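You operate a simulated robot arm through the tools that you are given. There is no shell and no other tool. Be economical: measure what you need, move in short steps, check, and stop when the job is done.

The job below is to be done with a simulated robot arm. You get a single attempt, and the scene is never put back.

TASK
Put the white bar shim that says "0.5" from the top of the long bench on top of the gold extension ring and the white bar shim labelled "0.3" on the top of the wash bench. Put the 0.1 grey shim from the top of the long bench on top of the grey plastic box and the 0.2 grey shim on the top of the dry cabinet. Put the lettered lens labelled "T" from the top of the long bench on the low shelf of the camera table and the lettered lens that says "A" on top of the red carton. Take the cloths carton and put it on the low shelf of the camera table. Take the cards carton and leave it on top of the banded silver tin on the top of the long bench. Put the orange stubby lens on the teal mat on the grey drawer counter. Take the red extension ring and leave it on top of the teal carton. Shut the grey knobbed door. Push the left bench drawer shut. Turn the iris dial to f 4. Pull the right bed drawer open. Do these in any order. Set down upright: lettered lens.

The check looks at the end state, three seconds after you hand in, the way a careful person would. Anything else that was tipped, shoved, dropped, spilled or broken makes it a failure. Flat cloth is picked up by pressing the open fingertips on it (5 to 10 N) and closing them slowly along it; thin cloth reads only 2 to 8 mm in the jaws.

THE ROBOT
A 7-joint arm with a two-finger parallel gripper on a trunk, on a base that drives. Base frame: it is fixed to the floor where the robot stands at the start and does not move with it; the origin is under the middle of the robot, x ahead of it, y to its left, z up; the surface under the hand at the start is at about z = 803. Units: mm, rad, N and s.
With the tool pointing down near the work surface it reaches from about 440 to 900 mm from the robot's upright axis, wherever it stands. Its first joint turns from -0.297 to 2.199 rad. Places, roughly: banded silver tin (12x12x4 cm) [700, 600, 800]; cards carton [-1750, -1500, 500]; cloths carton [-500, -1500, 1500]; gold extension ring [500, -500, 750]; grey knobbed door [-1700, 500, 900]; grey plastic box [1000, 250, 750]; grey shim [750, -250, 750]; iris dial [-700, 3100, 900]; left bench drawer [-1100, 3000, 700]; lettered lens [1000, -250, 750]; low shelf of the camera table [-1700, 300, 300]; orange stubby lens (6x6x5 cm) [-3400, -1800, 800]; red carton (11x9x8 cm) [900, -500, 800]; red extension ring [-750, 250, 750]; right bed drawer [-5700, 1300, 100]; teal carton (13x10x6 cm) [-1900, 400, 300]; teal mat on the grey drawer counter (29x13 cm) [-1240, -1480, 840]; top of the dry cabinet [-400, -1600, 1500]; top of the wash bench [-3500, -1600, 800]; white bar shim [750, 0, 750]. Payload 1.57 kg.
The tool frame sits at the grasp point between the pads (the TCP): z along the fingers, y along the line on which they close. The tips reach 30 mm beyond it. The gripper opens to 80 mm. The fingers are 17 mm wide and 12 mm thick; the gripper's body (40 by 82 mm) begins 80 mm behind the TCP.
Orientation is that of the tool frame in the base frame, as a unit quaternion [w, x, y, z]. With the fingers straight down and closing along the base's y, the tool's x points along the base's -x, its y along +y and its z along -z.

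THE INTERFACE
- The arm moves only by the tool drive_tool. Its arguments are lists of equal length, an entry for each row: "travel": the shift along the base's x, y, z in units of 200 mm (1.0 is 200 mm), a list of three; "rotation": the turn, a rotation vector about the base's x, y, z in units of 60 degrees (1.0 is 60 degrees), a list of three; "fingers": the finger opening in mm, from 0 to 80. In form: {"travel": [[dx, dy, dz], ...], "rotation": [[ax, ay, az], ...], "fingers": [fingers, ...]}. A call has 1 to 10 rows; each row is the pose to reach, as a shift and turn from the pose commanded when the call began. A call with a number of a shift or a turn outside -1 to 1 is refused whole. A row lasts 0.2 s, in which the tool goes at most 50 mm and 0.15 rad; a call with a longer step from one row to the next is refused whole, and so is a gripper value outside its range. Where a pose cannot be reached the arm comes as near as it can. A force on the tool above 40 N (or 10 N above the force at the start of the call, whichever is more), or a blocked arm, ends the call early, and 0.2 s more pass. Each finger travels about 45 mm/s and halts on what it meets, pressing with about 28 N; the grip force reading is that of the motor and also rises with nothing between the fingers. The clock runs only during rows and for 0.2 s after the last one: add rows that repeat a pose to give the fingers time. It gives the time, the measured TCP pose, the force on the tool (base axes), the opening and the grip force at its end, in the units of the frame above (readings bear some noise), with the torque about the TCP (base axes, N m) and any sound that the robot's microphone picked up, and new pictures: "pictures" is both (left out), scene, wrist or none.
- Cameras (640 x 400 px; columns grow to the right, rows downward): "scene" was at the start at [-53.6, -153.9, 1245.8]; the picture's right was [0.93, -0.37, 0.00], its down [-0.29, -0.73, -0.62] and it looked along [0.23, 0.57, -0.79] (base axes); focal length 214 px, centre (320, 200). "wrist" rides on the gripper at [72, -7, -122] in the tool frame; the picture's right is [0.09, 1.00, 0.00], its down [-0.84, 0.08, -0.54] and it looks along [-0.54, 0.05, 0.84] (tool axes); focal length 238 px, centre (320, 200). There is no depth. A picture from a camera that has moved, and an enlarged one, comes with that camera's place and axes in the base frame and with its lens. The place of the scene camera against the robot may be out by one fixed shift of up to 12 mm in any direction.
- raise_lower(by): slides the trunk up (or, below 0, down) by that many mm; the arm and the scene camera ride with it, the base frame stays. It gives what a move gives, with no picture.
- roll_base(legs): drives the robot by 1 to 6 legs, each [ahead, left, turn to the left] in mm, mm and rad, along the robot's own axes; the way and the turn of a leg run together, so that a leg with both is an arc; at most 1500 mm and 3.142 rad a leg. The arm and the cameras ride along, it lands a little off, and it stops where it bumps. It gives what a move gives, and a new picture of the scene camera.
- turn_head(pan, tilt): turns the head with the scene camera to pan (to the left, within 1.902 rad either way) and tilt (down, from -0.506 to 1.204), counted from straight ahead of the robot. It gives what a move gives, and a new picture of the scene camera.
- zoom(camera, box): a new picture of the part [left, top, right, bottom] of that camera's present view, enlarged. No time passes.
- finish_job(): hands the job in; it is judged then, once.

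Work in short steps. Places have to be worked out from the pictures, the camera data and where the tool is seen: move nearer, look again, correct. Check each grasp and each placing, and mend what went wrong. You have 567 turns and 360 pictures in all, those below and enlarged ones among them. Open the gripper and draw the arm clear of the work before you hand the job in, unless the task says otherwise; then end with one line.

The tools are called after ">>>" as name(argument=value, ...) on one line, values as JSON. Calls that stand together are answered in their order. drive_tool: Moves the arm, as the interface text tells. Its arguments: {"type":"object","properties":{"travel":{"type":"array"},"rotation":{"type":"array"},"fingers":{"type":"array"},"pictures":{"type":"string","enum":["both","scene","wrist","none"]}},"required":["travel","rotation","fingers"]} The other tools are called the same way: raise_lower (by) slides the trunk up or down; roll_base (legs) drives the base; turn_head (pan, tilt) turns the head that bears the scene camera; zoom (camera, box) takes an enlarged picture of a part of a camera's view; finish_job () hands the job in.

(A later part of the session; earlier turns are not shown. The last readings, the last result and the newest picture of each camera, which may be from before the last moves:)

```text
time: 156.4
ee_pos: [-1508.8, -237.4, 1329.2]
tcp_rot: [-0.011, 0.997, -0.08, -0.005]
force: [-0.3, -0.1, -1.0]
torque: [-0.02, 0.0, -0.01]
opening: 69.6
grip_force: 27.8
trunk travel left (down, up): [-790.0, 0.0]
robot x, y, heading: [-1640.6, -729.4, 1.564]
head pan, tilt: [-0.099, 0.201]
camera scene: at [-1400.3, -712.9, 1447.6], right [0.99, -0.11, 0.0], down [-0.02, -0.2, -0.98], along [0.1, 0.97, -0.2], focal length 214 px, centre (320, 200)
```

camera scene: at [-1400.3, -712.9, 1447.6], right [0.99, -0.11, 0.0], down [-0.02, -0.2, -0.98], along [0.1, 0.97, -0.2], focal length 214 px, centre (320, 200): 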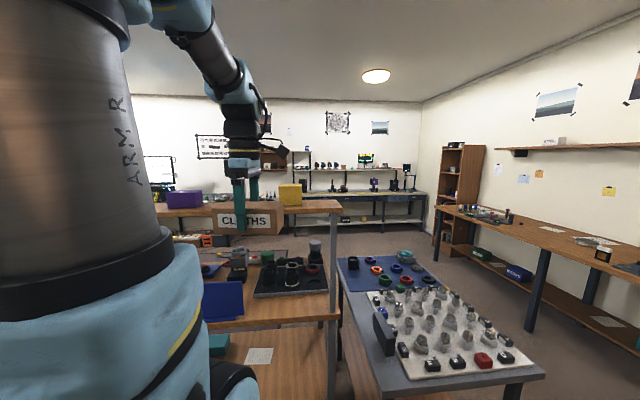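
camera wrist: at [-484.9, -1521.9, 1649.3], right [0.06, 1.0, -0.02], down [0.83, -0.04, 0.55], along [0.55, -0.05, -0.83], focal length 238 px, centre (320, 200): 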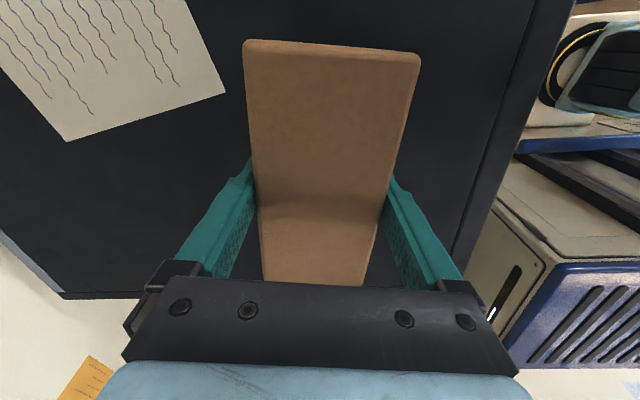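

Steps are limited to 400; I lower twice.

>>> raise_lower(by=-400)

>>> raise_lower(by=-380)

>>> turn_head(pan=0.0, tilt=0.2)

```text
time: 160.2
ee_pos: [-1509.3, -237.5, 928.3]
tcp_rot: [-0.01, 0.997, -0.081, -0.005]
force: [0.7, 0.2, -0.6]
torque: [0.02, 0.05, -0.02]
opening: 69.5
grip_force: 27.8
trunk travel left (down, up): [-390.0, 400.0]
robot x, y, heading: [-1642.5, -730.7, 1.564]
head pan, tilt: [-0.099, 0.201]
```

```text
time: 163.9
ee_pos: [-1507.4, -237.0, 547.9]
tcp_rot: [-0.01, 0.997, -0.081, -0.006]
force: [0.0, -0.4, -0.6]
torque: [0.01, 0.02, -0.04]
opening: 69.6
grip_force: 27.9
trunk travel left (down, up): [-10.0, 780.0]
robot x, y, heading: [-1634.3, -728.9, 1.562]
head pan, tilt: [-0.099, 0.201]
```

```text
time: 164.6
ee_pos: [-1508.0, -237.5, 548.7]
tcp_rot: [-0.009, 0.997, -0.08, -0.006]
force: [-0.9, 0.7, -0.8]
torque: [0.02, 0.0, 0.01]
opening: 69.7
grip_force: 28.5
trunk travel left (down, up): [-10.0, 780.0]
robot x, y, heading: [-1639.9, -728.7, 1.565]
head pan, tilt: [0.0, 0.201]
camera scene: at [-1409.5, -712.4, 667.7], right [1.0, -0.01, 0.0], down [0.0, -0.2, -0.98], along [0.01, 0.98, -0.2], focal length 214 px, centre (320, 200)
```

scene: 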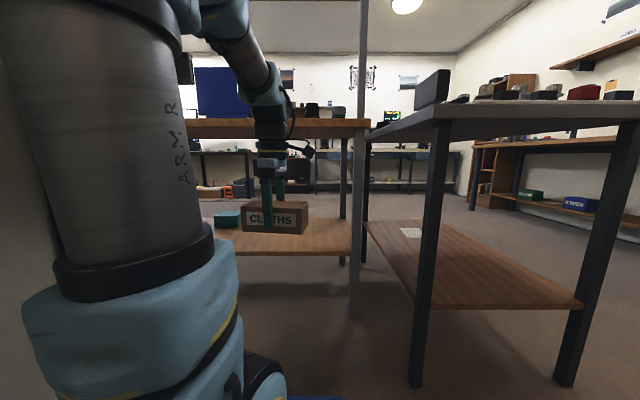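

From the low camera I see the gap: shelf at z ≈ 298, board underside at ≈ 736. The arm should be extended and flat to enter, so I lower the hand to z ≈ 375 here first.

>>> drive_tool(travel=[[-0.1, 0, -0.2], [-0.2, 0.05, -0.4], [-0.3, 0.1, -0.6], [-0.35, 0.2, -0.8], [-0.4, 0.3, -0.87]], rotation=[[0, 0, 0], [0, 0, 0], [0, 0, 0], [0, 0, 0], [0, 0, 0]], fingers=[45, 45, 45, 45, 45], pictures="both")

```text
time: 165.8
ee_pos: [-1586.8, -175.7, 373.2]
tcp_rot: [-0.009, 0.997, -0.081, -0.006]
force: [0.4, 0.2, -0.6]
torque: [0.04, -0.01, 0.05]
opening: 69.8
grip_force: 27.7
trunk travel left (down, up): [-10.0, 780.0]
robot x, y, heading: [-1636.8, -732.2, 1.565]
head pan, tilt: [0.0, 0.201]
camera scene: at [-1409.5, -712.5, 667.7], right [1.0, -0.01, 0.0], down [0.0, -0.2, -0.98], along [0.01, 0.98, -0.2], focal length 214 px, centre (320, 200)
camera wrist: at [-1514.2, -183.7, 494.8], right [-0.07, -1.0, -0.02], down [-0.83, 0.05, 0.55], along [-0.55, 0.05, -0.83], focal length 238 px, centre (320, 200)
```

scene: 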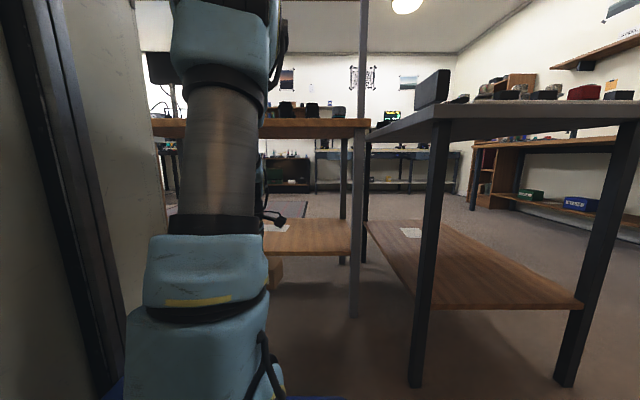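
wrist: 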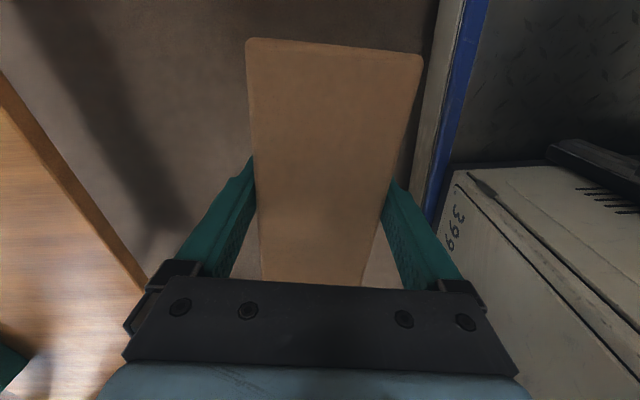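

The arm now blocks the view a bit. I extend toward the shelf to y ≈ 20 and check the arm's shape.

>>> drive_tool(travel=[[0, 0.25, 0], [0, 0.5, 0], [0, 0.75, 0], [0, 0.95, 0]], rotation=[[0, 0, 0], [0, 0, 0], [0, 0, 0], [0, 0, 0]], fingers=[45, 45, 45, 45], pictures="both")

```text
time: 166.8
ee_pos: [-1587.5, 13.0, 375.6]
tcp_rot: [-0.009, 0.997, -0.08, -0.005]
force: [-0.5, -0.8, -1.1]
torque: [0.05, 0.0, 0.04]
opening: 69.8
grip_force: 27.7
trunk travel left (down, up): [-10.0, 780.0]
robot x, y, heading: [-1634.9, -730.7, 1.561]
head pan, tilt: [0.0, 0.201]
camera scene: at [-1409.5, -712.5, 667.7], right [1.0, -0.01, 0.0], down [0.0, -0.2, -0.98], along [0.01, 0.98, -0.2], focal length 214 px, centre (320, 200)
camera wrist: at [-1514.5, 5.5, 497.2], right [-0.07, -1.0, -0.02], down [-0.83, 0.05, 0.55], along [-0.55, 0.05, -0.83], focal length 238 px, centre (320, 200)
```

scene: 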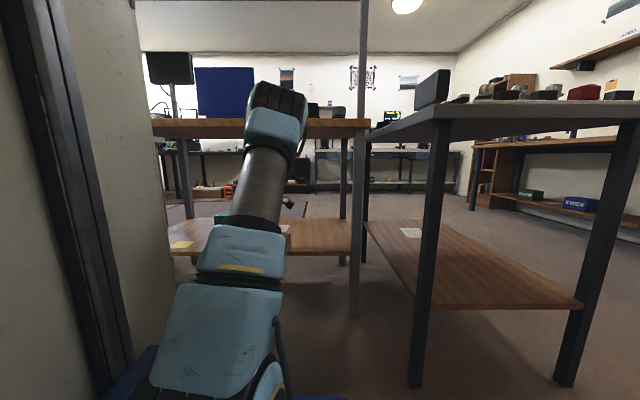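
wrist: 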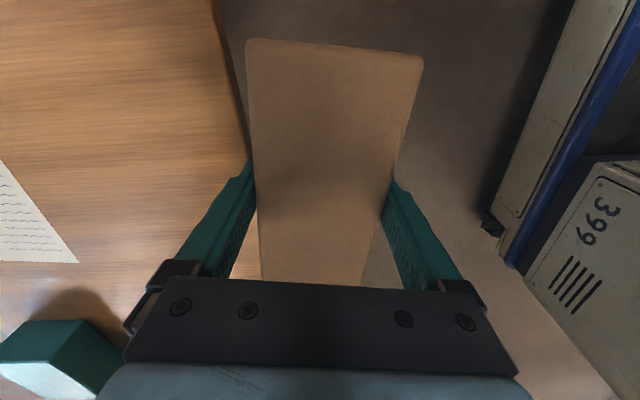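

Shelf edge is at y ≈ 85. I continue extending slowly by 115 mm, watching the force.

>>> drive_tool(travel=[[0, 0.15, -0.02], [0, 0.3, -0.03], [0, 0.4, -0.04]], rotation=[[0, 0, 0], [0, 0, 0], [0, 0, 0]], fingers=[45, 45, 45], pictures="scene")

```text
time: 167.6
ee_pos: [-1587.7, 93.5, 366.3]
tcp_rot: [-0.009, 0.997, -0.08, -0.006]
force: [-0.4, -0.5, -1.9]
torque: [-0.01, 0.03, 0.01]
opening: 69.5
grip_force: 27.6
trunk travel left (down, up): [-10.0, 780.0]
robot x, y, heading: [-1642.5, -726.5, 1.568]
head pan, tilt: [0.0, 0.201]
camera scene: at [-1409.5, -712.5, 667.7], right [1.0, -0.01, 0.0], down [0.0, -0.2, -0.98], along [0.01, 0.98, -0.2], focal length 214 px, centre (320, 200)
```

scene: 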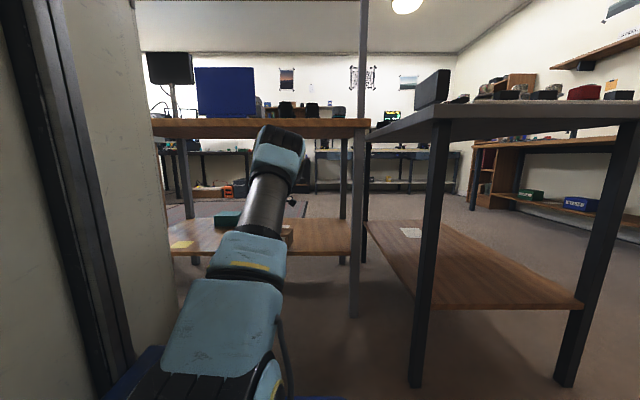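

Arm is flattening well, below the board. I go on to y ≈ 132.

>>> drive_tool(travel=[[0, 0.1, 0], [0, 0.2, 0], [0, 0.2, 0]], rotation=[[0, 0, 0], [0, 0, 0], [0, 0, 0]], fingers=[45, 45, 45], pictures="both")

```text
time: 168.4
ee_pos: [-1587.9, 133.1, 366.1]
tcp_rot: [-0.009, 0.997, -0.08, -0.006]
force: [-0.3, -0.2, -1.0]
torque: [0.0, 0.02, 0.01]
opening: 69.5
grip_force: 27.6
trunk travel left (down, up): [-10.0, 780.0]
robot x, y, heading: [-1638.3, -727.6, 1.561]
head pan, tilt: [0.0, 0.201]
camera scene: at [-1409.5, -712.4, 667.7], right [1.0, -0.01, 0.0], down [0.0, -0.2, -0.98], along [0.01, 0.98, -0.2], focal length 214 px, centre (320, 200)
camera wrist: at [-1514.8, 126.4, 487.1], right [-0.07, -1.0, -0.02], down [-0.83, 0.05, 0.55], along [-0.55, 0.05, -0.83], focal length 238 px, centre (320, 200)
```

scene: 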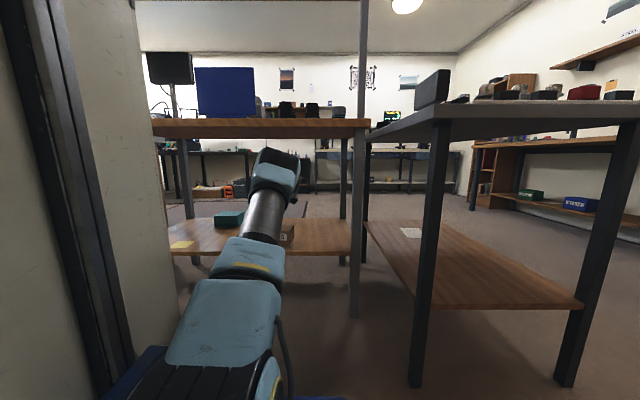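
wrist: 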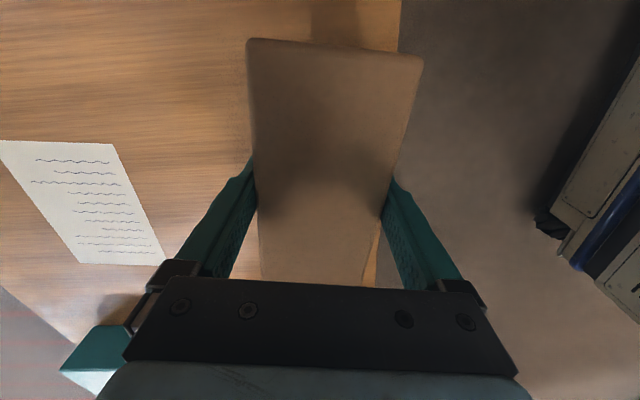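

Good; I move 20 mm further in and lower toward the shelf.

>>> drive_tool(travel=[[0, 0.1, 0], [0, 0.1, -0.08], [0, 0.1, -0.11], [0, 0.1, -0.125]], rotation=[[0, 0, 0], [0, 0, 0], [0, 0, 0], [0, 0, 0]], fingers=[45, 45, 45, 45], pictures="none")

```text
time: 169.4
ee_pos: [-1587.4, 154.0, 343.5]
tcp_rot: [-0.011, 0.997, -0.08, -0.004]
force: [0.7, -5.0, 14.8]
torque: [-0.72, -0.1, 0.05]
opening: 69.5
grip_force: 28.5
trunk travel left (down, up): [-10.0, 780.0]
robot x, y, heading: [-1639.1, -728.6, 1.564]
head pan, tilt: [0.0, 0.201]
```

Contact (15 N). I ease 1 mm, open, rise and withdraw.

>>> drive_tool(travel=[[0, 0, 0.005], [0, 0, 0.005], [0, 0, 0.005], [0, 0, 0.005]], rotation=[[0, 0, 0], [0, 0, 0], [0, 0, 0], [0, 0, 0]], fingers=[72, 78, 80, 80], pictures="none")

>>> drive_tool(travel=[[0, 0, 0.15], [0, 0, 0.3], [0, 0, 0.35], [0, -0.2, 0.35], [0, -0.4, 0.35], [0, -0.6, 0.35]], rotation=[[0, 0, 0], [0, 0, 0], [0, 0, 0], [0, 0, 0], [0, 0, 0], [0, 0, 0]], fingers=[80, 80, 80, 80, 80, 80], pictures="both")

```text
time: 170.4
ee_pos: [-1588.5, 151.2, 342.7]
tcp_rot: [-0.009, 0.997, -0.081, -0.005]
force: [0.2, -0.3, 0.2]
torque: [0.01, 0.03, 0.0]
opening: 79.9
grip_force: 0.0
trunk travel left (down, up): [-10.0, 780.0]
robot x, y, heading: [-1637.3, -730.0, 1.561]
head pan, tilt: [0.0, 0.201]
```

```text
time: 171.8
ee_pos: [-1588.6, 31.9, 409.9]
tcp_rot: [-0.01, 0.997, -0.08, -0.005]
force: [-0.7, 0.4, 0.4]
torque: [0.01, -0.03, -0.01]
opening: 80.2
grip_force: 0.0
trunk travel left (down, up): [-10.0, 780.0]
robot x, y, heading: [-1638.3, -732.6, 1.565]
head pan, tilt: [0.0, 0.201]
camera scene: at [-1409.5, -712.3, 667.6], right [1.0, -0.01, 0.0], down [0.0, -0.2, -0.98], along [0.01, 0.98, -0.2], focal length 214 px, centre (320, 200)
camera wrist: at [-1515.1, 25.6, 530.5], right [-0.07, -1.0, -0.02], down [-0.83, 0.05, 0.55], along [-0.55, 0.05, -0.83], focal length 238 px, centre (320, 200)
```

scene: 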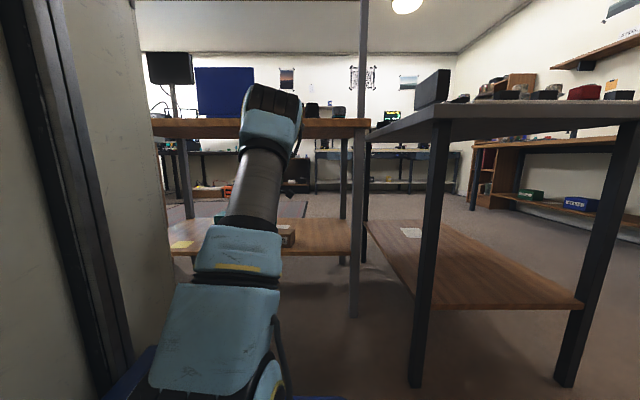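
wrist: 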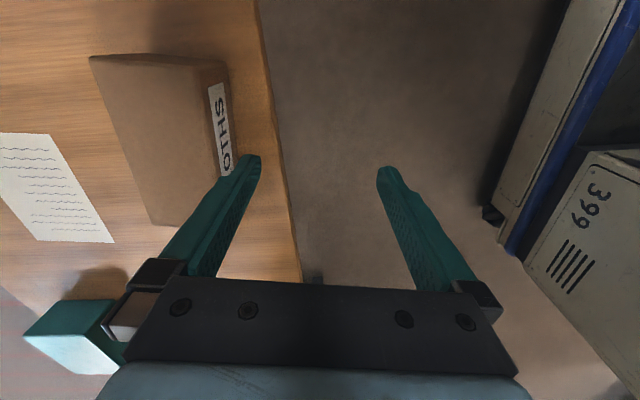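

The CLOTHS carton stands on the low shelf. I withdraw the arm, raise the trunk, and look for the grey knobbed door above the table.

>>> drive_tool(travel=[[0, -0.25, 0], [0, -0.5, 0.1], [0, -0.7, 0.3], [0, -0.9, 0.45]], rotation=[[0, 0, 0], [0, 0, 0], [0, 0, 0], [0, 0, 0]], fingers=[80, 80, 80, 80], pictures="none")

>>> raise_lower(by=400)

>>> raise_lower(by=290)

>>> roll_base(legs=[[-50, 350, 0.006]])

```text
refused: row 2 steps farther than a row can; nothing moved
```

```text
time: 173.7
ee_pos: [-1589.6, 10.3, 572.3]
tcp_rot: [0.021, 0.997, -0.073, 0.002]
force: [2.2, -0.7, -0.5]
torque: [-0.04, 0.04, 0.02]
opening: 80.0
grip_force: 0.0
trunk travel left (down, up): [-190.0, 600.0]
robot x, y, heading: [-1635.3, -735.3, 1.56]
head pan, tilt: [0.0, 0.201]
stopped: the force on the tool passed its limit at 63 N (the readings are from after the stop); the commanded pose is now the measured one
```

```text
time: 174.9
ee_pos: [-1588.1, 9.4, 652.8]
tcp_rot: [0.031, 0.997, -0.073, 0.002]
force: [-0.8, 2.0, -15.5]
torque: [-0.92, -0.18, 0.07]
opening: 80.0
grip_force: 0.1
trunk travel left (down, up): [-285.0, 505.0]
robot x, y, heading: [-1636.3, -725.6, 1.562]
head pan, tilt: [0.0, 0.201]
stopped: the force on the tool passed its limit at 65 N (the readings are from after the stop); the commanded pose is now the measured one
```

```text
time: 177.2
ee_pos: [-1933.0, -37.9, 655.2]
tcp_rot: [0.029, 0.997, -0.074, 0.002]
force: [-0.7, -0.7, 0.5]
torque: [-0.02, 0.02, -0.01]
opening: 79.9
grip_force: 0.1
trunk travel left (down, up): [-285.0, 505.0]
robot x, y, heading: [-1980.9, -778.8, 1.564]
head pan, tilt: [0.0, 0.201]
camera scene: at [-1753.4, -760.4, 942.3], right [1.0, -0.01, 0.0], down [0.0, -0.2, -0.98], along [0.01, 0.98, -0.2], focal length 214 px, centre (320, 200)
```

scene: 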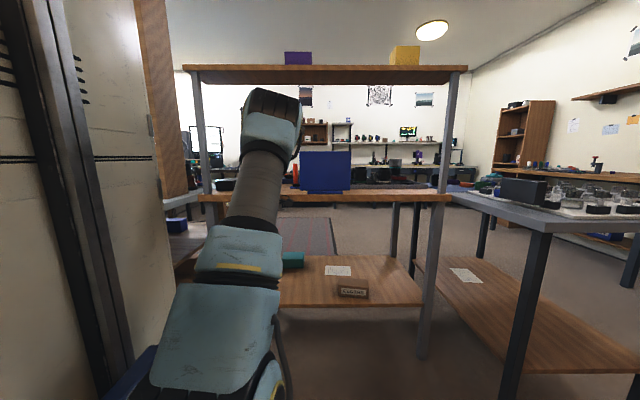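

The refused retraction was followed by lifting, and the hand pressed on the board's underside; I must not chain such steps. The table looks undisturbed. I now retract properly.

>>> drive_tool(travel=[[0, -0.2, 0], [0, -0.4, 0], [0, -0.6, 0], [0, -0.8, 0], [0, -1.0, 0]], rotation=[[0, 0, 0], [0, 0, 0], [0, 0, 0], [0, 0, 0], [0, 0, 0]], fingers=[80, 80, 80, 80, 80], pictures="none")

```text
time: 178.4
ee_pos: [-1935.2, -238.8, 655.1]
tcp_rot: [0.029, 0.997, -0.074, 0.003]
force: [-0.7, 0.6, 0.3]
torque: [0.01, 0.02, 0.03]
opening: 80.1
grip_force: 0.0
trunk travel left (down, up): [-285.0, 505.0]
robot x, y, heading: [-1985.6, -774.3, 1.558]
head pan, tilt: [0.0, 0.201]
```

Hand is clear of the table. I level the tool, raise the trunk and look at the table's main level.

>>> drive_tool(travel=[[0, 0, 0], [0, 0, 0]], rotation=[[0.055, 0.005, 0], [0.055, 0.005, 0]], fingers=[80, 80], pictures="none")

>>> raise_lower(by=400)

>>> turn_head(pan=-0.1, tilt=0.4)

```text
time: 179.0
ee_pos: [-1933.8, -237.4, 654.5]
tcp_rot: [0.001, 0.997, -0.073, -0.003]
force: [0.3, 0.3, 0.4]
torque: [-0.03, -0.01, 0.0]
opening: 80.2
grip_force: 0.1
trunk travel left (down, up): [-285.0, 505.0]
robot x, y, heading: [-1981.9, -774.7, 1.562]
head pan, tilt: [0.0, 0.201]
```

```text
time: 182.8
ee_pos: [-1933.5, -238.1, 1055.2]
tcp_rot: [-0.001, 0.997, -0.073, -0.002]
force: [0.4, -0.4, 0.6]
torque: [-0.05, -0.03, 0.0]
opening: 79.6
grip_force: 0.1
trunk travel left (down, up): [-685.0, 105.0]
robot x, y, heading: [-1982.4, -781.7, 1.564]
head pan, tilt: [0.0, 0.201]
```

```text
time: 183.6
ee_pos: [-1934.4, -238.1, 1054.8]
tcp_rot: [0.001, 0.997, -0.073, -0.002]
force: [-0.4, 0.3, 0.4]
torque: [-0.03, 0.01, -0.01]
opening: 79.9
grip_force: 0.0
trunk travel left (down, up): [-685.0, 105.0]
robot x, y, heading: [-1981.6, -780.7, 1.562]
head pan, tilt: [-0.099, 0.4]
camera scene: at [-1744.2, -761.5, 1323.8], right [0.99, -0.11, 0.0], down [-0.04, -0.39, -0.92], along [0.1, 0.92, -0.39], focal length 214 px, centre (320, 200)
```

scene: 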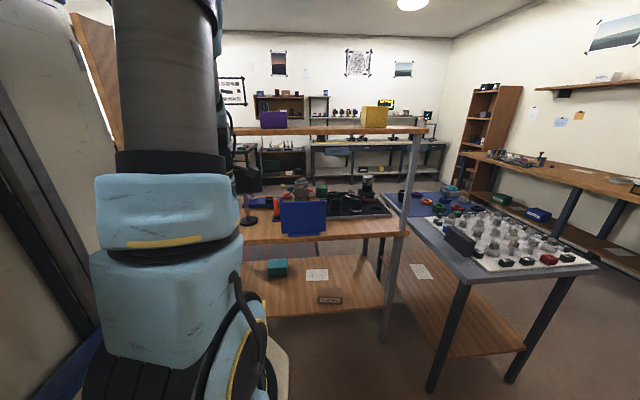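

>>> zoom(camera="scene", box=[220, 90, 440, 260])

```text
2.35 times, centred on (330, 175) of scene
camera zoom: at [-1744.2, -761.5, 1323.8], right [0.99, -0.11, 0.0], down [-0.04, -0.39, -0.92], along [0.1, 0.92, -0.39], focal length 505 px, centre (296, 259)
```

zoom: 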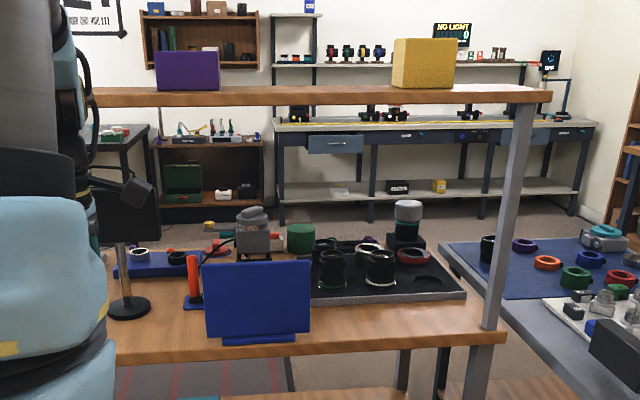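

The grey device beside the dark stand at about (-1715, 500, 860) must hold the knobbed door; it is better reached from the north later. Now I go west for the orange lens: turn to face the wash bench and slide along the corridor.

>>> roll_base(legs=[[20, 0, 0], [0, 0, 3.14], [0, -1350, 0]])

>>> turn_head(pan=-0.15, tilt=0.45)

```text
time: 197.9
ee_pos: [-3424.9, -1181.6, 1055.0]
tcp_rot: [0.002, 0.11, 0.994, 0.0]
force: [0.4, -0.2, -0.3]
torque: [0.0, 0.03, 0.0]
opening: 79.8
grip_force: 0.0
trunk travel left (down, up): [-685.0, 105.0]
robot x, y, heading: [-3335.7, -644.6, -1.654]
head pan, tilt: [-0.099, 0.4]
camera scene: at [-3577.2, -633.3, 1323.8], right [-0.98, 0.18, 0.0], down [0.07, 0.38, -0.92], along [-0.17, -0.91, -0.39], focal length 214 px, centre (320, 200)
```

scene: 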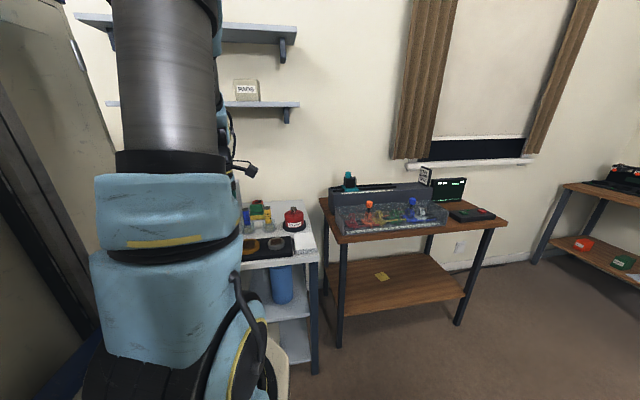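

```text
time: 198.6
ee_pos: [-3424.6, -1181.5, 1054.9]
tcp_rot: [0.002, 0.109, 0.994, 0.001]
force: [0.2, -0.7, 0.6]
torque: [0.02, -0.03, 0.0]
opening: 80.1
grip_force: 0.1
trunk travel left (down, up): [-685.0, 105.0]
robot x, y, heading: [-3337.8, -643.9, -1.651]
head pan, tilt: [-0.15, 0.45]
camera scene: at [-3581.6, -631.6, 1319.1], right [-0.97, 0.23, 0.0], down [0.1, 0.42, -0.9], along [-0.21, -0.88, -0.43], focal length 214 px, centre (320, 200)
```

scene: 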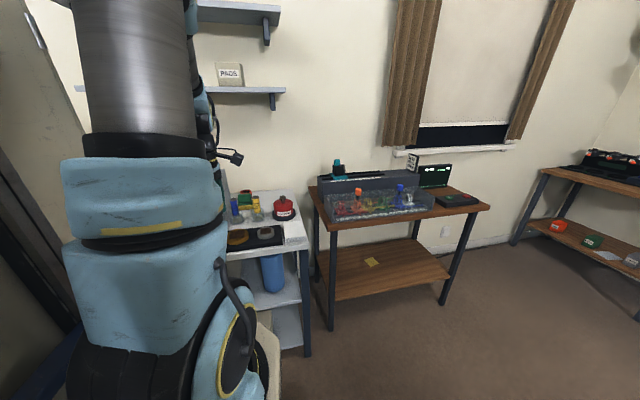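

The wash bench's end is partly visible behind the arm; I enlarge it.

>>> zoom(camera="scene", box=[200, 160, 320, 260])

>>> drive_tool(travel=[[0, 0, 0], [0, 0, 0]], rotation=[[0, 0, 0], [0, 0, 0]], fingers=[80, 80], pictures="wrist")

```text
4.00 times, centred on (260, 210) of scene
camera zoom: at [-3581.6, -631.6, 1319.1], right [-0.97, 0.23, 0.0], down [0.1, 0.42, -0.9], along [-0.21, -0.88, -0.43], focal length 858 px, centre (560, 160)
```

zoom: 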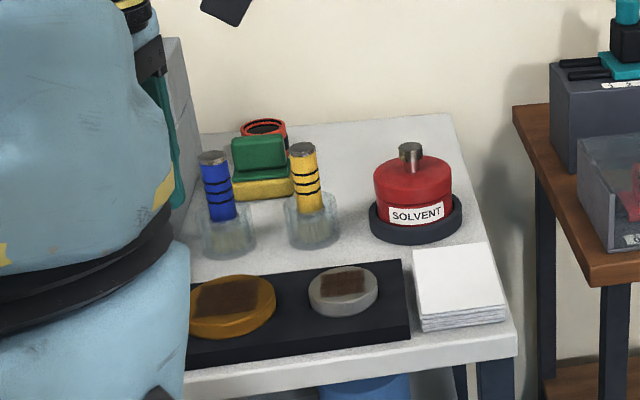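

```text
time: 199.2
ee_pos: [-3424.4, -1181.9, 1055.4]
tcp_rot: [0.002, 0.109, 0.994, 0.001]
force: [0.1, 0.7, -0.3]
torque: [0.01, 0.02, -0.01]
opening: 79.9
grip_force: 0.1
trunk travel left (down, up): [-685.0, 105.0]
robot x, y, heading: [-3338.0, -648.1, -1.655]
head pan, tilt: [-0.15, 0.45]
camera wrist: at [-3496.8, -1172.4, 1176.9], right [0.13, 0.99, 0.0], down [0.83, -0.11, 0.55], along [0.54, -0.07, -0.84], focal length 238 px, centre (320, 200)
```

wrist: 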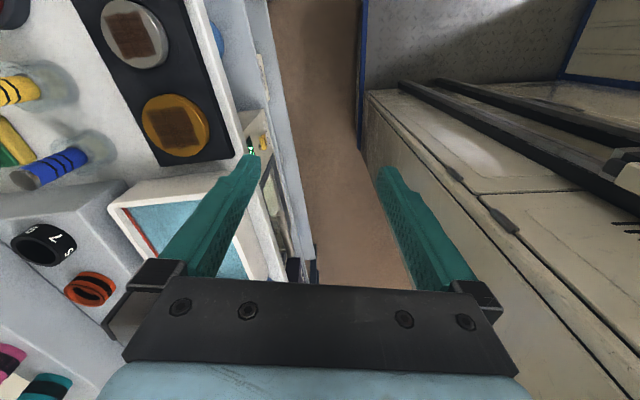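

The orange lens stands behind the green and yellow boxes near (-3441, -1774), at the back. I straighten the heading and drive close to the bench front (y ≈ -1290).

>>> roll_base(legs=[[0, 0, 0.084], [170, -70, 0]])

>>> drive_tool(travel=[[0, 0, 0], [0, 0, 0], [0, 0, 0], [0, 0, 0], [0, 0, 0], [0, 0, 0], [0, 0, 0], [0, 0, 0]], rotation=[[0, 0, -0.14], [0, 0, -0.28], [0, 0, -0.42], [0, 0, -0.56], [0, 0, -0.7], [0, 0, -0.84], [0, 0, -0.98], [0, 0, -1.0]], fingers=[80, 80, 80, 80, 80, 80, 80, 80], pictures="none")

```text
time: 201.2
ee_pos: [-3446.2, -1359.8, 1055.5]
tcp_rot: [0.001, 0.067, 0.998, 0.001]
force: [0.6, -0.2, 0.6]
torque: [0.05, 0.0, 0.02]
opening: 79.9
grip_force: 0.1
trunk travel left (down, up): [-685.0, 105.0]
robot x, y, heading: [-3405.1, -819.5, -1.56]
head pan, tilt: [-0.15, 0.45]
camera scene: at [-3650.2, -825.9, 1319.1], right [-0.99, 0.14, 0.0], down [0.06, 0.43, -0.9], along [-0.13, -0.89, -0.44], focal length 214 px, centre (320, 200)
```

scene: 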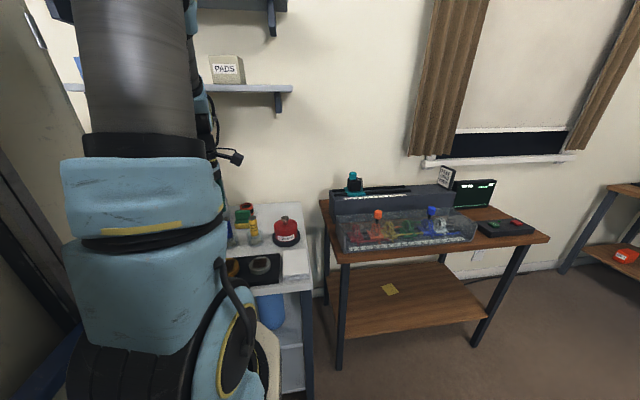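

```text
time: 203.0
ee_pos: [-3447.6, -1360.1, 1056.0]
tcp_rot: [0.003, 0.558, 0.83, 0.0]
force: [-0.3, -0.2, 0.6]
torque: [-0.02, 0.0, -0.02]
opening: 80.1
grip_force: 0.0
trunk travel left (down, up): [-685.0, 105.0]
robot x, y, heading: [-3406.1, -819.2, -1.564]
head pan, tilt: [-0.15, 0.45]
```

I finish the yaw, and advance over the bench to view the lens.

>>> drive_tool(travel=[[0, -0.2, 0], [0, -0.4, 0], [0, -0.6, 0], [0, -0.8, 0]], rotation=[[0, 0, -0.14], [0, 0, -0.28], [0, 0, -0.37], [0, 0, -0.37]], fingers=[80, 80, 80, 80], pictures="wrist")

```text
time: 204.0
ee_pos: [-3444.9, -1522.2, 1057.3]
tcp_rot: [0.002, 0.707, 0.707, 0.0]
force: [-0.8, 0.6, -0.5]
torque: [-0.01, 0.01, 0.02]
opening: 80.2
grip_force: 0.2
trunk travel left (down, up): [-685.0, 105.0]
robot x, y, heading: [-3402.7, -816.8, -1.568]
head pan, tilt: [-0.15, 0.45]
camera wrist: at [-3452.9, -1449.9, 1178.7], right [1.0, 0.09, 0.0], down [0.08, -0.83, 0.55], along [0.05, -0.54, -0.84], focal length 238 px, centre (320, 200)
```

wrist: 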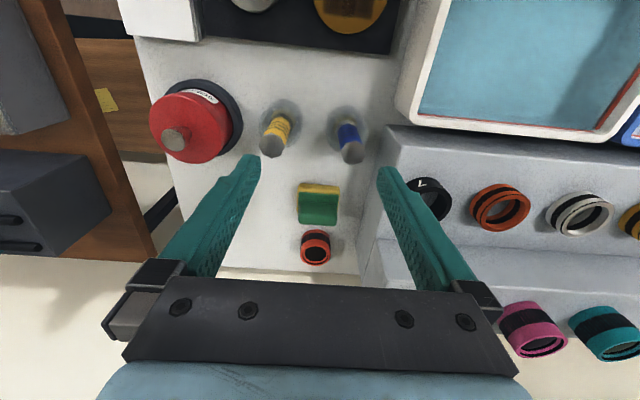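

I enlarge the candidate lens behind the sponge.

>>> zoom(camera="wrist", box=[240, 160, 400, 280])

```text
3.33 times, centred on (320, 220) of wrist
camera zoom: at [-3452.9, -1449.9, 1178.7], right [1.0, 0.09, 0.0], down [0.08, -0.83, 0.55], along [0.05, -0.54, -0.84], focal length 794 px, centre (320, 133)
```

zoom: 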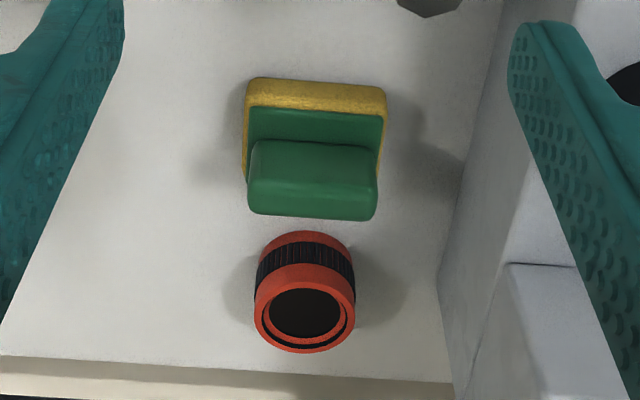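

It is the orange lens, about (-3431, -1783). It lies beyond plain reach, so I pitch the hand outward by 25° and extend above it.

>>> drive_tool(travel=[[0, -0.1, 0], [0, -0.2, 0], [0, -0.3, 0], [0.03, -0.5, -0.05], [0.06, -0.7, -0.1], [0.07, -0.9, -0.2], [0.07, -1.0, -0.3]], rotation=[[-0.14, 0, 0], [-0.28, 0, 0], [-0.42, 0, 0], [-0.42, 0, 0], [-0.42, 0, 0], [-0.42, 0, 0], [-0.42, 0, 0]], fingers=[80, 80, 80, 80, 80, 80, 80], pictures="wrist")

```text
time: 205.6
ee_pos: [-3431.4, -1721.9, 995.8]
tcp_rot: [0.157, 0.689, 0.691, -0.155]
force: [0.4, 0.3, 0.2]
torque: [0.01, 0.01, -0.01]
opening: 80.1
grip_force: 0.0
trunk travel left (down, up): [-685.0, 105.0]
robot x, y, heading: [-3404.6, -817.5, -1.566]
head pan, tilt: [-0.15, 0.45]
camera wrist: at [-3439.0, -1604.3, 1075.0], right [1.0, 0.09, -0.04], down [0.08, -0.52, 0.85], along [0.05, -0.85, -0.53], focal length 238 px, centre (320, 200)
```

wrist: 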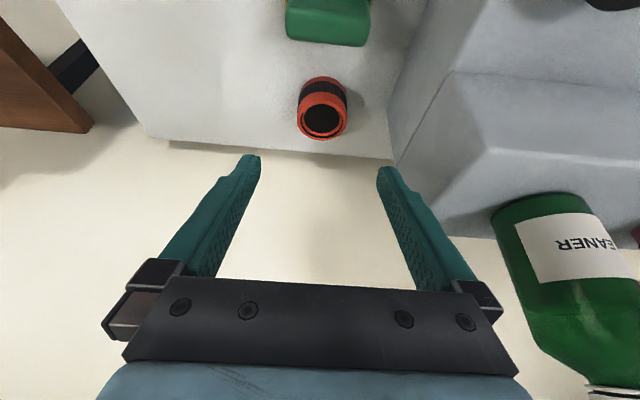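

I enlarge for a finer estimate.

>>> zoom(camera="wrist", box=[270, 40, 390, 160])

```text
3.33 times, centred on (330, 100) of wrist
camera zoom: at [-3439.0, -1604.3, 1075.0], right [1.0, 0.09, -0.04], down [0.08, -0.52, 0.85], along [0.05, -0.85, -0.53], focal length 794 px, centre (287, 533)
```

zoom: 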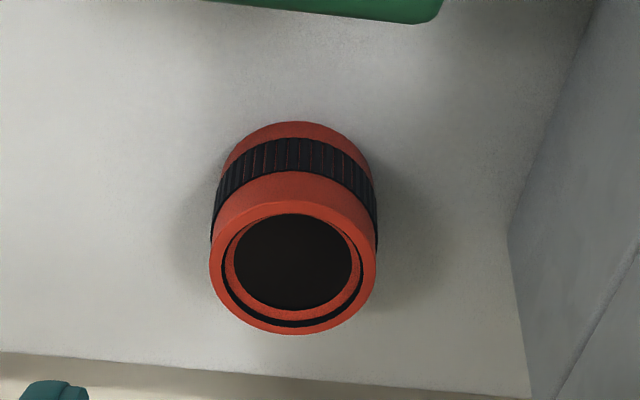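

Lens centre is about (-3430, -1791), top ≈ 848. I extend toward it, staying above at z ≈ 905.

>>> drive_tool(travel=[[0, -0.1, -0.15], [0.005, -0.2, -0.3], [0.007, -0.3, -0.4], [0.007, -0.345, -0.45], [0.007, -0.345, -0.45]], rotation=[[0, 0, 0], [0, 0, 0], [0, 0, 0], [0, 0, 0], [0, 0, 0]], fingers=[80, 80, 80, 80, 80], pictures="wrist")

```text
time: 206.8
ee_pos: [-3432.8, -1788.8, 904.3]
tcp_rot: [0.156, 0.689, 0.691, -0.155]
force: [-0.1, 0.3, 0.7]
torque: [0.0, 0.0, 0.01]
opening: 79.9
grip_force: 0.1
trunk travel left (down, up): [-685.0, 105.0]
robot x, y, heading: [-3410.5, -821.3, -1.566]
head pan, tilt: [-0.15, 0.45]
camera wrist: at [-3438.8, -1670.7, 983.8], right [1.0, 0.09, -0.04], down [0.08, -0.52, 0.85], along [0.05, -0.85, -0.53], focal length 238 px, centre (320, 200)
```

wrist: 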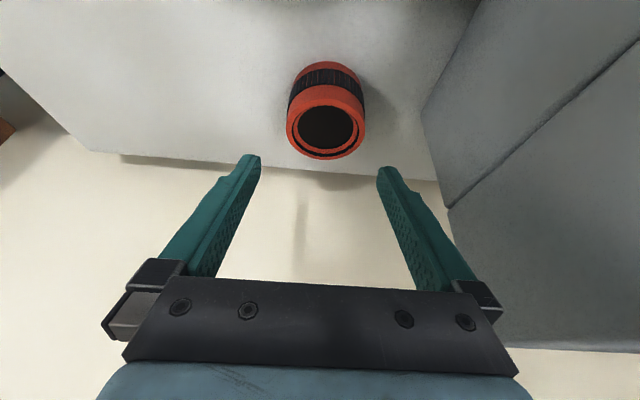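

The hand is right above the lens. I descend to z ≈ 838 and close.

>>> drive_tool(travel=[[0.01, 0, -0.15], [0.013, 0, -0.3], [0.013, 0, -0.33], [0.013, 0, -0.33]], rotation=[[0, 0, 0], [0, 0, 0], [0, 0, 0], [0, 0, 0]], fingers=[80, 80, 80, 80], pictures="wrist")

```text
time: 207.8
ee_pos: [-3428.6, -1789.2, 838.5]
tcp_rot: [0.156, 0.689, 0.69, -0.155]
force: [-0.3, -0.3, -0.1]
torque: [-0.02, -0.01, 0.0]
opening: 80.1
grip_force: 0.1
trunk travel left (down, up): [-685.0, 105.0]
robot x, y, heading: [-3406.1, -821.5, -1.565]
head pan, tilt: [-0.15, 0.45]
camera wrist: at [-3435.5, -1672.1, 918.8], right [1.0, 0.09, -0.04], down [0.08, -0.52, 0.85], along [0.05, -0.85, -0.53], focal length 238 px, centre (320, 200)
```

wrist: 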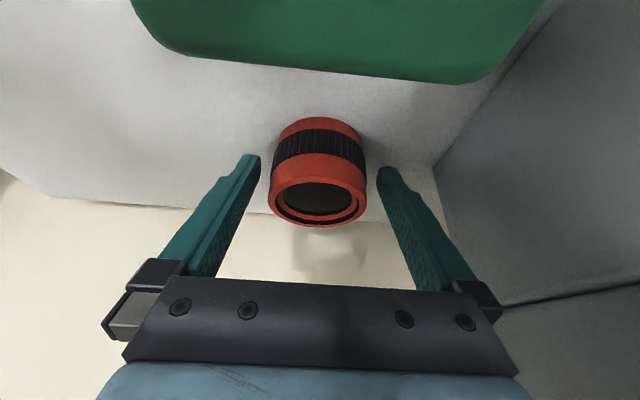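

Lens is between the fingers. I lower 5 mm more and close.

>>> drive_tool(travel=[[0, 0, -0.025], [0, 0, -0.025], [0, 0, -0.025], [0, 0, -0.025], [0, 0, -0.025]], rotation=[[0, 0, 0], [0, 0, 0], [0, 0, 0], [0, 0, 0], [0, 0, 0]], fingers=[80, 65, 50, 40, 40], pictures="wrist")

```text
time: 209.0
ee_pos: [-3428.4, -1789.0, 833.5]
tcp_rot: [0.156, 0.689, 0.691, -0.154]
force: [-1.5, 0.6, 0.8]
torque: [-0.01, -0.05, 0.01]
opening: 59.0
grip_force: 28.2
trunk travel left (down, up): [-685.0, 105.0]
robot x, y, heading: [-3407.4, -819.9, -1.56]
head pan, tilt: [-0.15, 0.45]
camera wrist: at [-3435.7, -1672.4, 913.7], right [1.0, 0.09, -0.04], down [0.08, -0.52, 0.85], along [0.05, -0.85, -0.53], focal length 238 px, centre (320, 200)
```

wrist: 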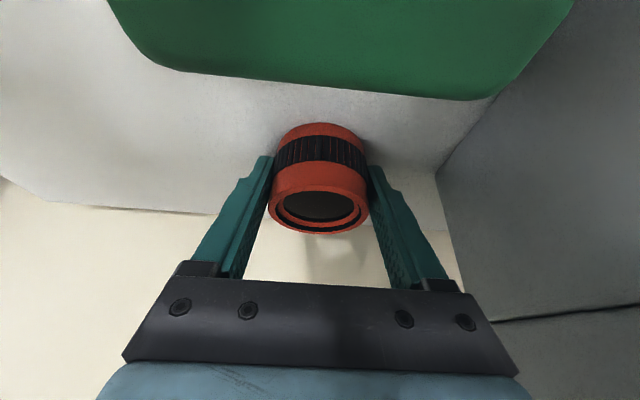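

Held at 59 mm. I lift and retract.

>>> drive_tool(travel=[[0, 0, 0.2], [0, 0, 0.4], [0, 0, 0.6], [0, 0.1, 0.8], [0, 0.3, 0.9], [0, 0.5, 0.95], [0, 0.7, 1.0], [0, 0.9, 1.0]], rotation=[[0, 0, 0], [0, 0, 0], [0, 0, 0], [0, 0, 0], [0, 0, 0], [0, 0, 0], [0, 0, 0], [0, 0, 0]], fingers=[40, 40, 40, 40, 40, 40, 40, 40], pictures="wrist")

```text
time: 210.8
ee_pos: [-3427.7, -1609.5, 1034.6]
tcp_rot: [0.155, 0.69, 0.69, -0.155]
force: [-0.7, 0.7, -2.1]
torque: [0.05, 0.01, -0.03]
opening: 59.1
grip_force: 28.3
trunk travel left (down, up): [-685.0, 105.0]
robot x, y, heading: [-3404.4, -819.9, -1.565]
head pan, tilt: [-0.15, 0.45]
camera wrist: at [-3434.3, -1492.4, 1113.3], right [1.0, 0.09, -0.04], down [0.08, -0.52, 0.85], along [0.05, -0.85, -0.53], focal length 238 px, centre (320, 200)
```

wrist: 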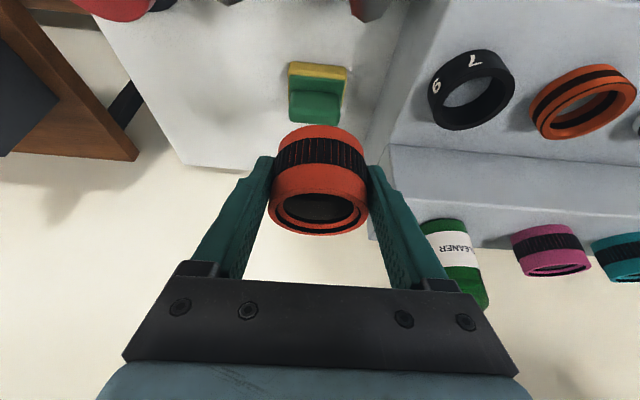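

Orange lens secured. I draw the hand in further before travelling east.

>>> drive_tool(travel=[[0, 0.2, 0], [0, 0.4, 0], [0, 0.6, 0], [0, 0.8, 0], [0, 1.0, 0]], rotation=[[0, 0, 0], [0, 0, 0], [0, 0, 0], [0, 0, 0], [0, 0, 0]], fingers=[40, 40, 40, 40, 40], pictures="none")

>>> turn_head(pan=-0.3, tilt=0.7)

```text
time: 212.0
ee_pos: [-3426.9, -1409.8, 1034.9]
tcp_rot: [0.156, 0.689, 0.69, -0.155]
force: [-0.2, -0.9, -2.2]
torque: [0.02, 0.02, -0.03]
opening: 59.2
grip_force: 28.6
trunk travel left (down, up): [-685.0, 105.0]
robot x, y, heading: [-3407.1, -820.9, -1.564]
head pan, tilt: [-0.15, 0.45]
```

```text
time: 212.7
ee_pos: [-3426.5, -1409.9, 1034.7]
tcp_rot: [0.156, 0.689, 0.691, -0.155]
force: [-0.2, 0.3, -0.7]
torque: [0.0, 0.01, 0.02]
opening: 58.8
grip_force: 28.0
trunk travel left (down, up): [-685.0, 105.0]
robot x, y, heading: [-3402.2, -816.1, -1.567]
head pan, tilt: [-0.3, 0.7]
camera scene: at [-3661.6, -816.3, 1297.0], right [-0.96, 0.29, 0.0], down [0.19, 0.62, -0.77], along [-0.22, -0.73, -0.64], focal length 214 px, centre (320, 200)
```

scene: 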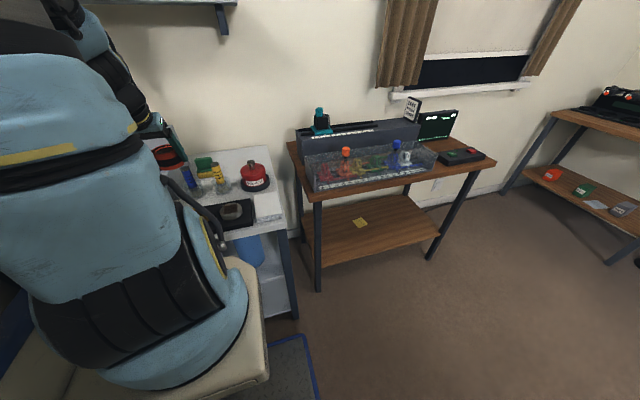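

I back to y ≈ -680 and slide left (east) along the corridor in two legs, checking in between.

>>> roll_base(legs=[[-140, 0, 0], [0, 1200, 0]])

```text
time: 219.6
ee_pos: [-2246.4, -1254.6, 1035.2]
tcp_rot: [0.157, 0.683, 0.697, -0.154]
force: [0.4, -0.4, -1.5]
torque: [0.04, 0.0, 0.03]
opening: 58.7
grip_force: 28.4
trunk travel left (down, up): [-685.0, 105.0]
robot x, y, heading: [-2238.0, -663.8, -1.545]
head pan, tilt: [-0.3, 0.7]
camera scene: at [-2492.1, -666.4, 1296.9], right [-0.96, 0.27, 0.0], down [0.18, 0.62, -0.76], along [-0.21, -0.74, -0.64], focal length 214 px, centre (320, 200)
```

scene: 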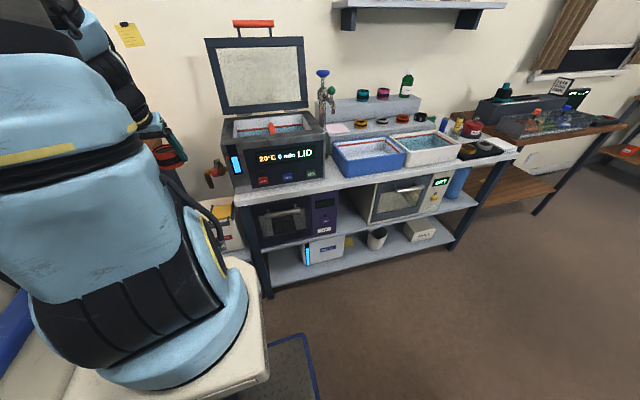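

Clear so far. I continue east to x ≈ -1250, easing toward the counter side.

>>> roll_base(legs=[[60, 0, -0.026], [0, 985, 0]])

```text
time: 225.4
ee_pos: [-1263.0, -1319.6, 1035.7]
tcp_rot: [0.155, 0.692, 0.688, -0.156]
force: [-0.4, 0.6, -1.1]
torque: [-0.01, -0.01, -0.01]
opening: 58.2
grip_force: 28.0
trunk travel left (down, up): [-685.0, 105.0]
robot x, y, heading: [-1236.3, -729.8, -1.574]
head pan, tilt: [-0.3, 0.7]
camera scene: at [-1492.7, -722.9, 1296.9], right [-0.95, 0.3, 0.0], down [0.19, 0.61, -0.76], along [-0.23, -0.73, -0.64], focal length 214 px, centre (320, 200)
```

scene: 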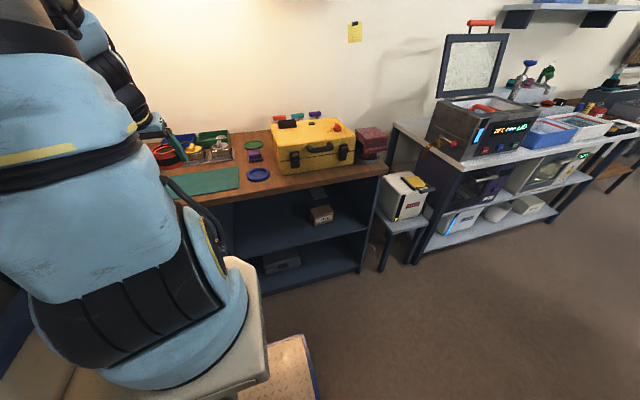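

I see the mat and the cards carton in the open shelf. I move 60 mm ahead and bring the lens over the mat.

>>> roll_base(legs=[[60, 0, 0.003]])

>>> drive_tool(travel=[[0, -0.2, -0.1], [0, -0.4, -0.2], [0, -0.4, -0.3]], rotation=[[0, 0, 0], [0, 0, 0], [0, 0, 0]], fingers=[40, 40, 40], pictures="wrist")

```text
time: 226.3
ee_pos: [-1260.2, -1380.0, 1034.6]
tcp_rot: [0.155, 0.691, 0.689, -0.156]
force: [0.2, 0.3, -1.4]
torque: [0.02, -0.01, 0.03]
opening: 58.4
grip_force: 28.0
trunk travel left (down, up): [-685.0, 105.0]
robot x, y, heading: [-1235.8, -791.0, -1.566]
head pan, tilt: [-0.3, 0.7]
camera scene: at [-1492.9, -785.1, 1296.9], right [-0.95, 0.3, 0.0], down [0.19, 0.62, -0.76], along [-0.23, -0.73, -0.64], focal length 214 px, centre (320, 200)
```

scene: 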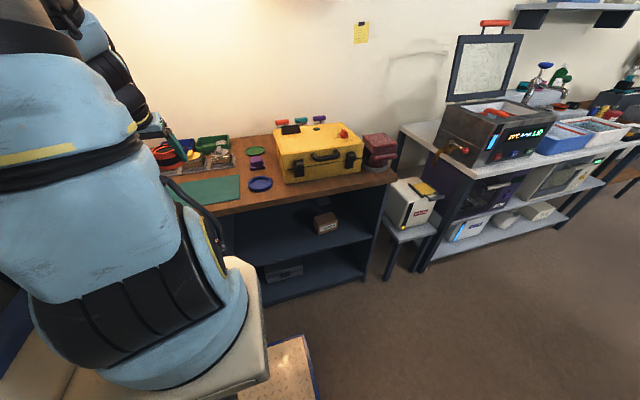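

```text
time: 227.1
ee_pos: [-1262.5, -1457.3, 974.6]
tcp_rot: [0.156, 0.691, 0.689, -0.157]
force: [0.4, -0.2, -1.2]
torque: [-0.01, -0.02, 0.01]
opening: 58.2
grip_force: 27.8
trunk travel left (down, up): [-685.0, 105.0]
robot x, y, heading: [-1236.1, -789.6, -1.576]
head pan, tilt: [-0.3, 0.7]
camera wrist: at [-1268.3, -1339.5, 1054.6], right [1.0, 0.08, -0.04], down [0.07, -0.52, 0.85], along [0.05, -0.85, -0.53], focal length 238 px, centre (320, 200)
```

wrist: 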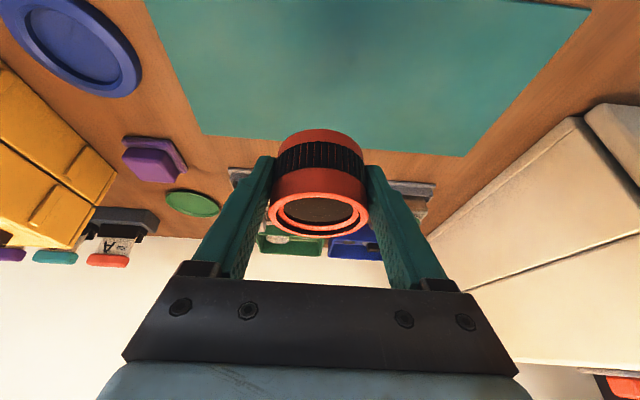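

The mat spans x -1385…-1095, y about -1530…-1400, at z ≈ 855. I centre the lens and lower toward it.

>>> drive_tool(travel=[[0.05, -0.04, -0.15], [0.05, -0.04, -0.28], [0.05, -0.04, -0.28]], rotation=[[0, 0, 0], [0, 0, 0], [0, 0, 0]], fingers=[40, 40, 40], pictures="wrist")

```text
time: 227.9
ee_pos: [-1250.4, -1468.2, 919.1]
tcp_rot: [0.157, 0.691, 0.688, -0.155]
force: [0.5, 0.6, -1.7]
torque: [0.01, 0.01, 0.0]
opening: 58.4
grip_force: 27.8
trunk travel left (down, up): [-685.0, 105.0]
robot x, y, heading: [-1236.2, -789.2, -1.575]
head pan, tilt: [-0.3, 0.7]
camera wrist: at [-1257.9, -1349.8, 996.8], right [1.0, 0.08, -0.04], down [0.07, -0.52, 0.85], along [0.05, -0.85, -0.53], focal length 238 px, centre (320, 200)
```

wrist: 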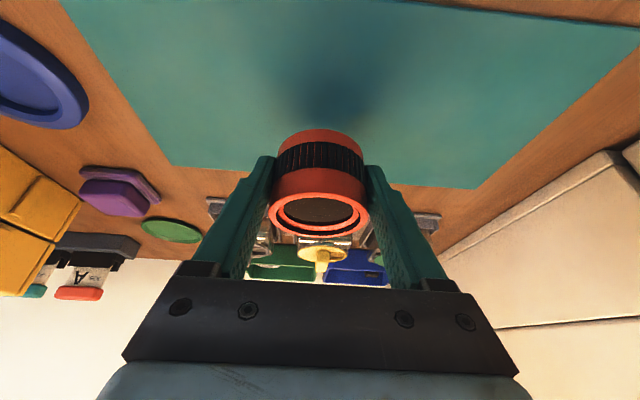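

I lower in small steps until contact.

>>> drive_tool(travel=[[0, 0, -0.06], [0, 0, -0.1], [0, 0, -0.115], [0, 0, -0.13], [0, 0, -0.145]], rotation=[[0, 0, 0], [0, 0, 0], [0, 0, 0], [0, 0, 0], [0, 0, 0]], fingers=[40, 40, 40, 40, 40], pictures="none")

```text
time: 229.1
ee_pos: [-1252.3, -1467.2, 890.0]
tcp_rot: [0.154, 0.692, 0.688, -0.156]
force: [-0.2, 0.2, -1.7]
torque: [0.02, 0.0, 0.02]
opening: 58.1
grip_force: 27.9
trunk travel left (down, up): [-685.0, 105.0]
robot x, y, heading: [-1233.7, -789.5, -1.577]
head pan, tilt: [-0.3, 0.7]
```

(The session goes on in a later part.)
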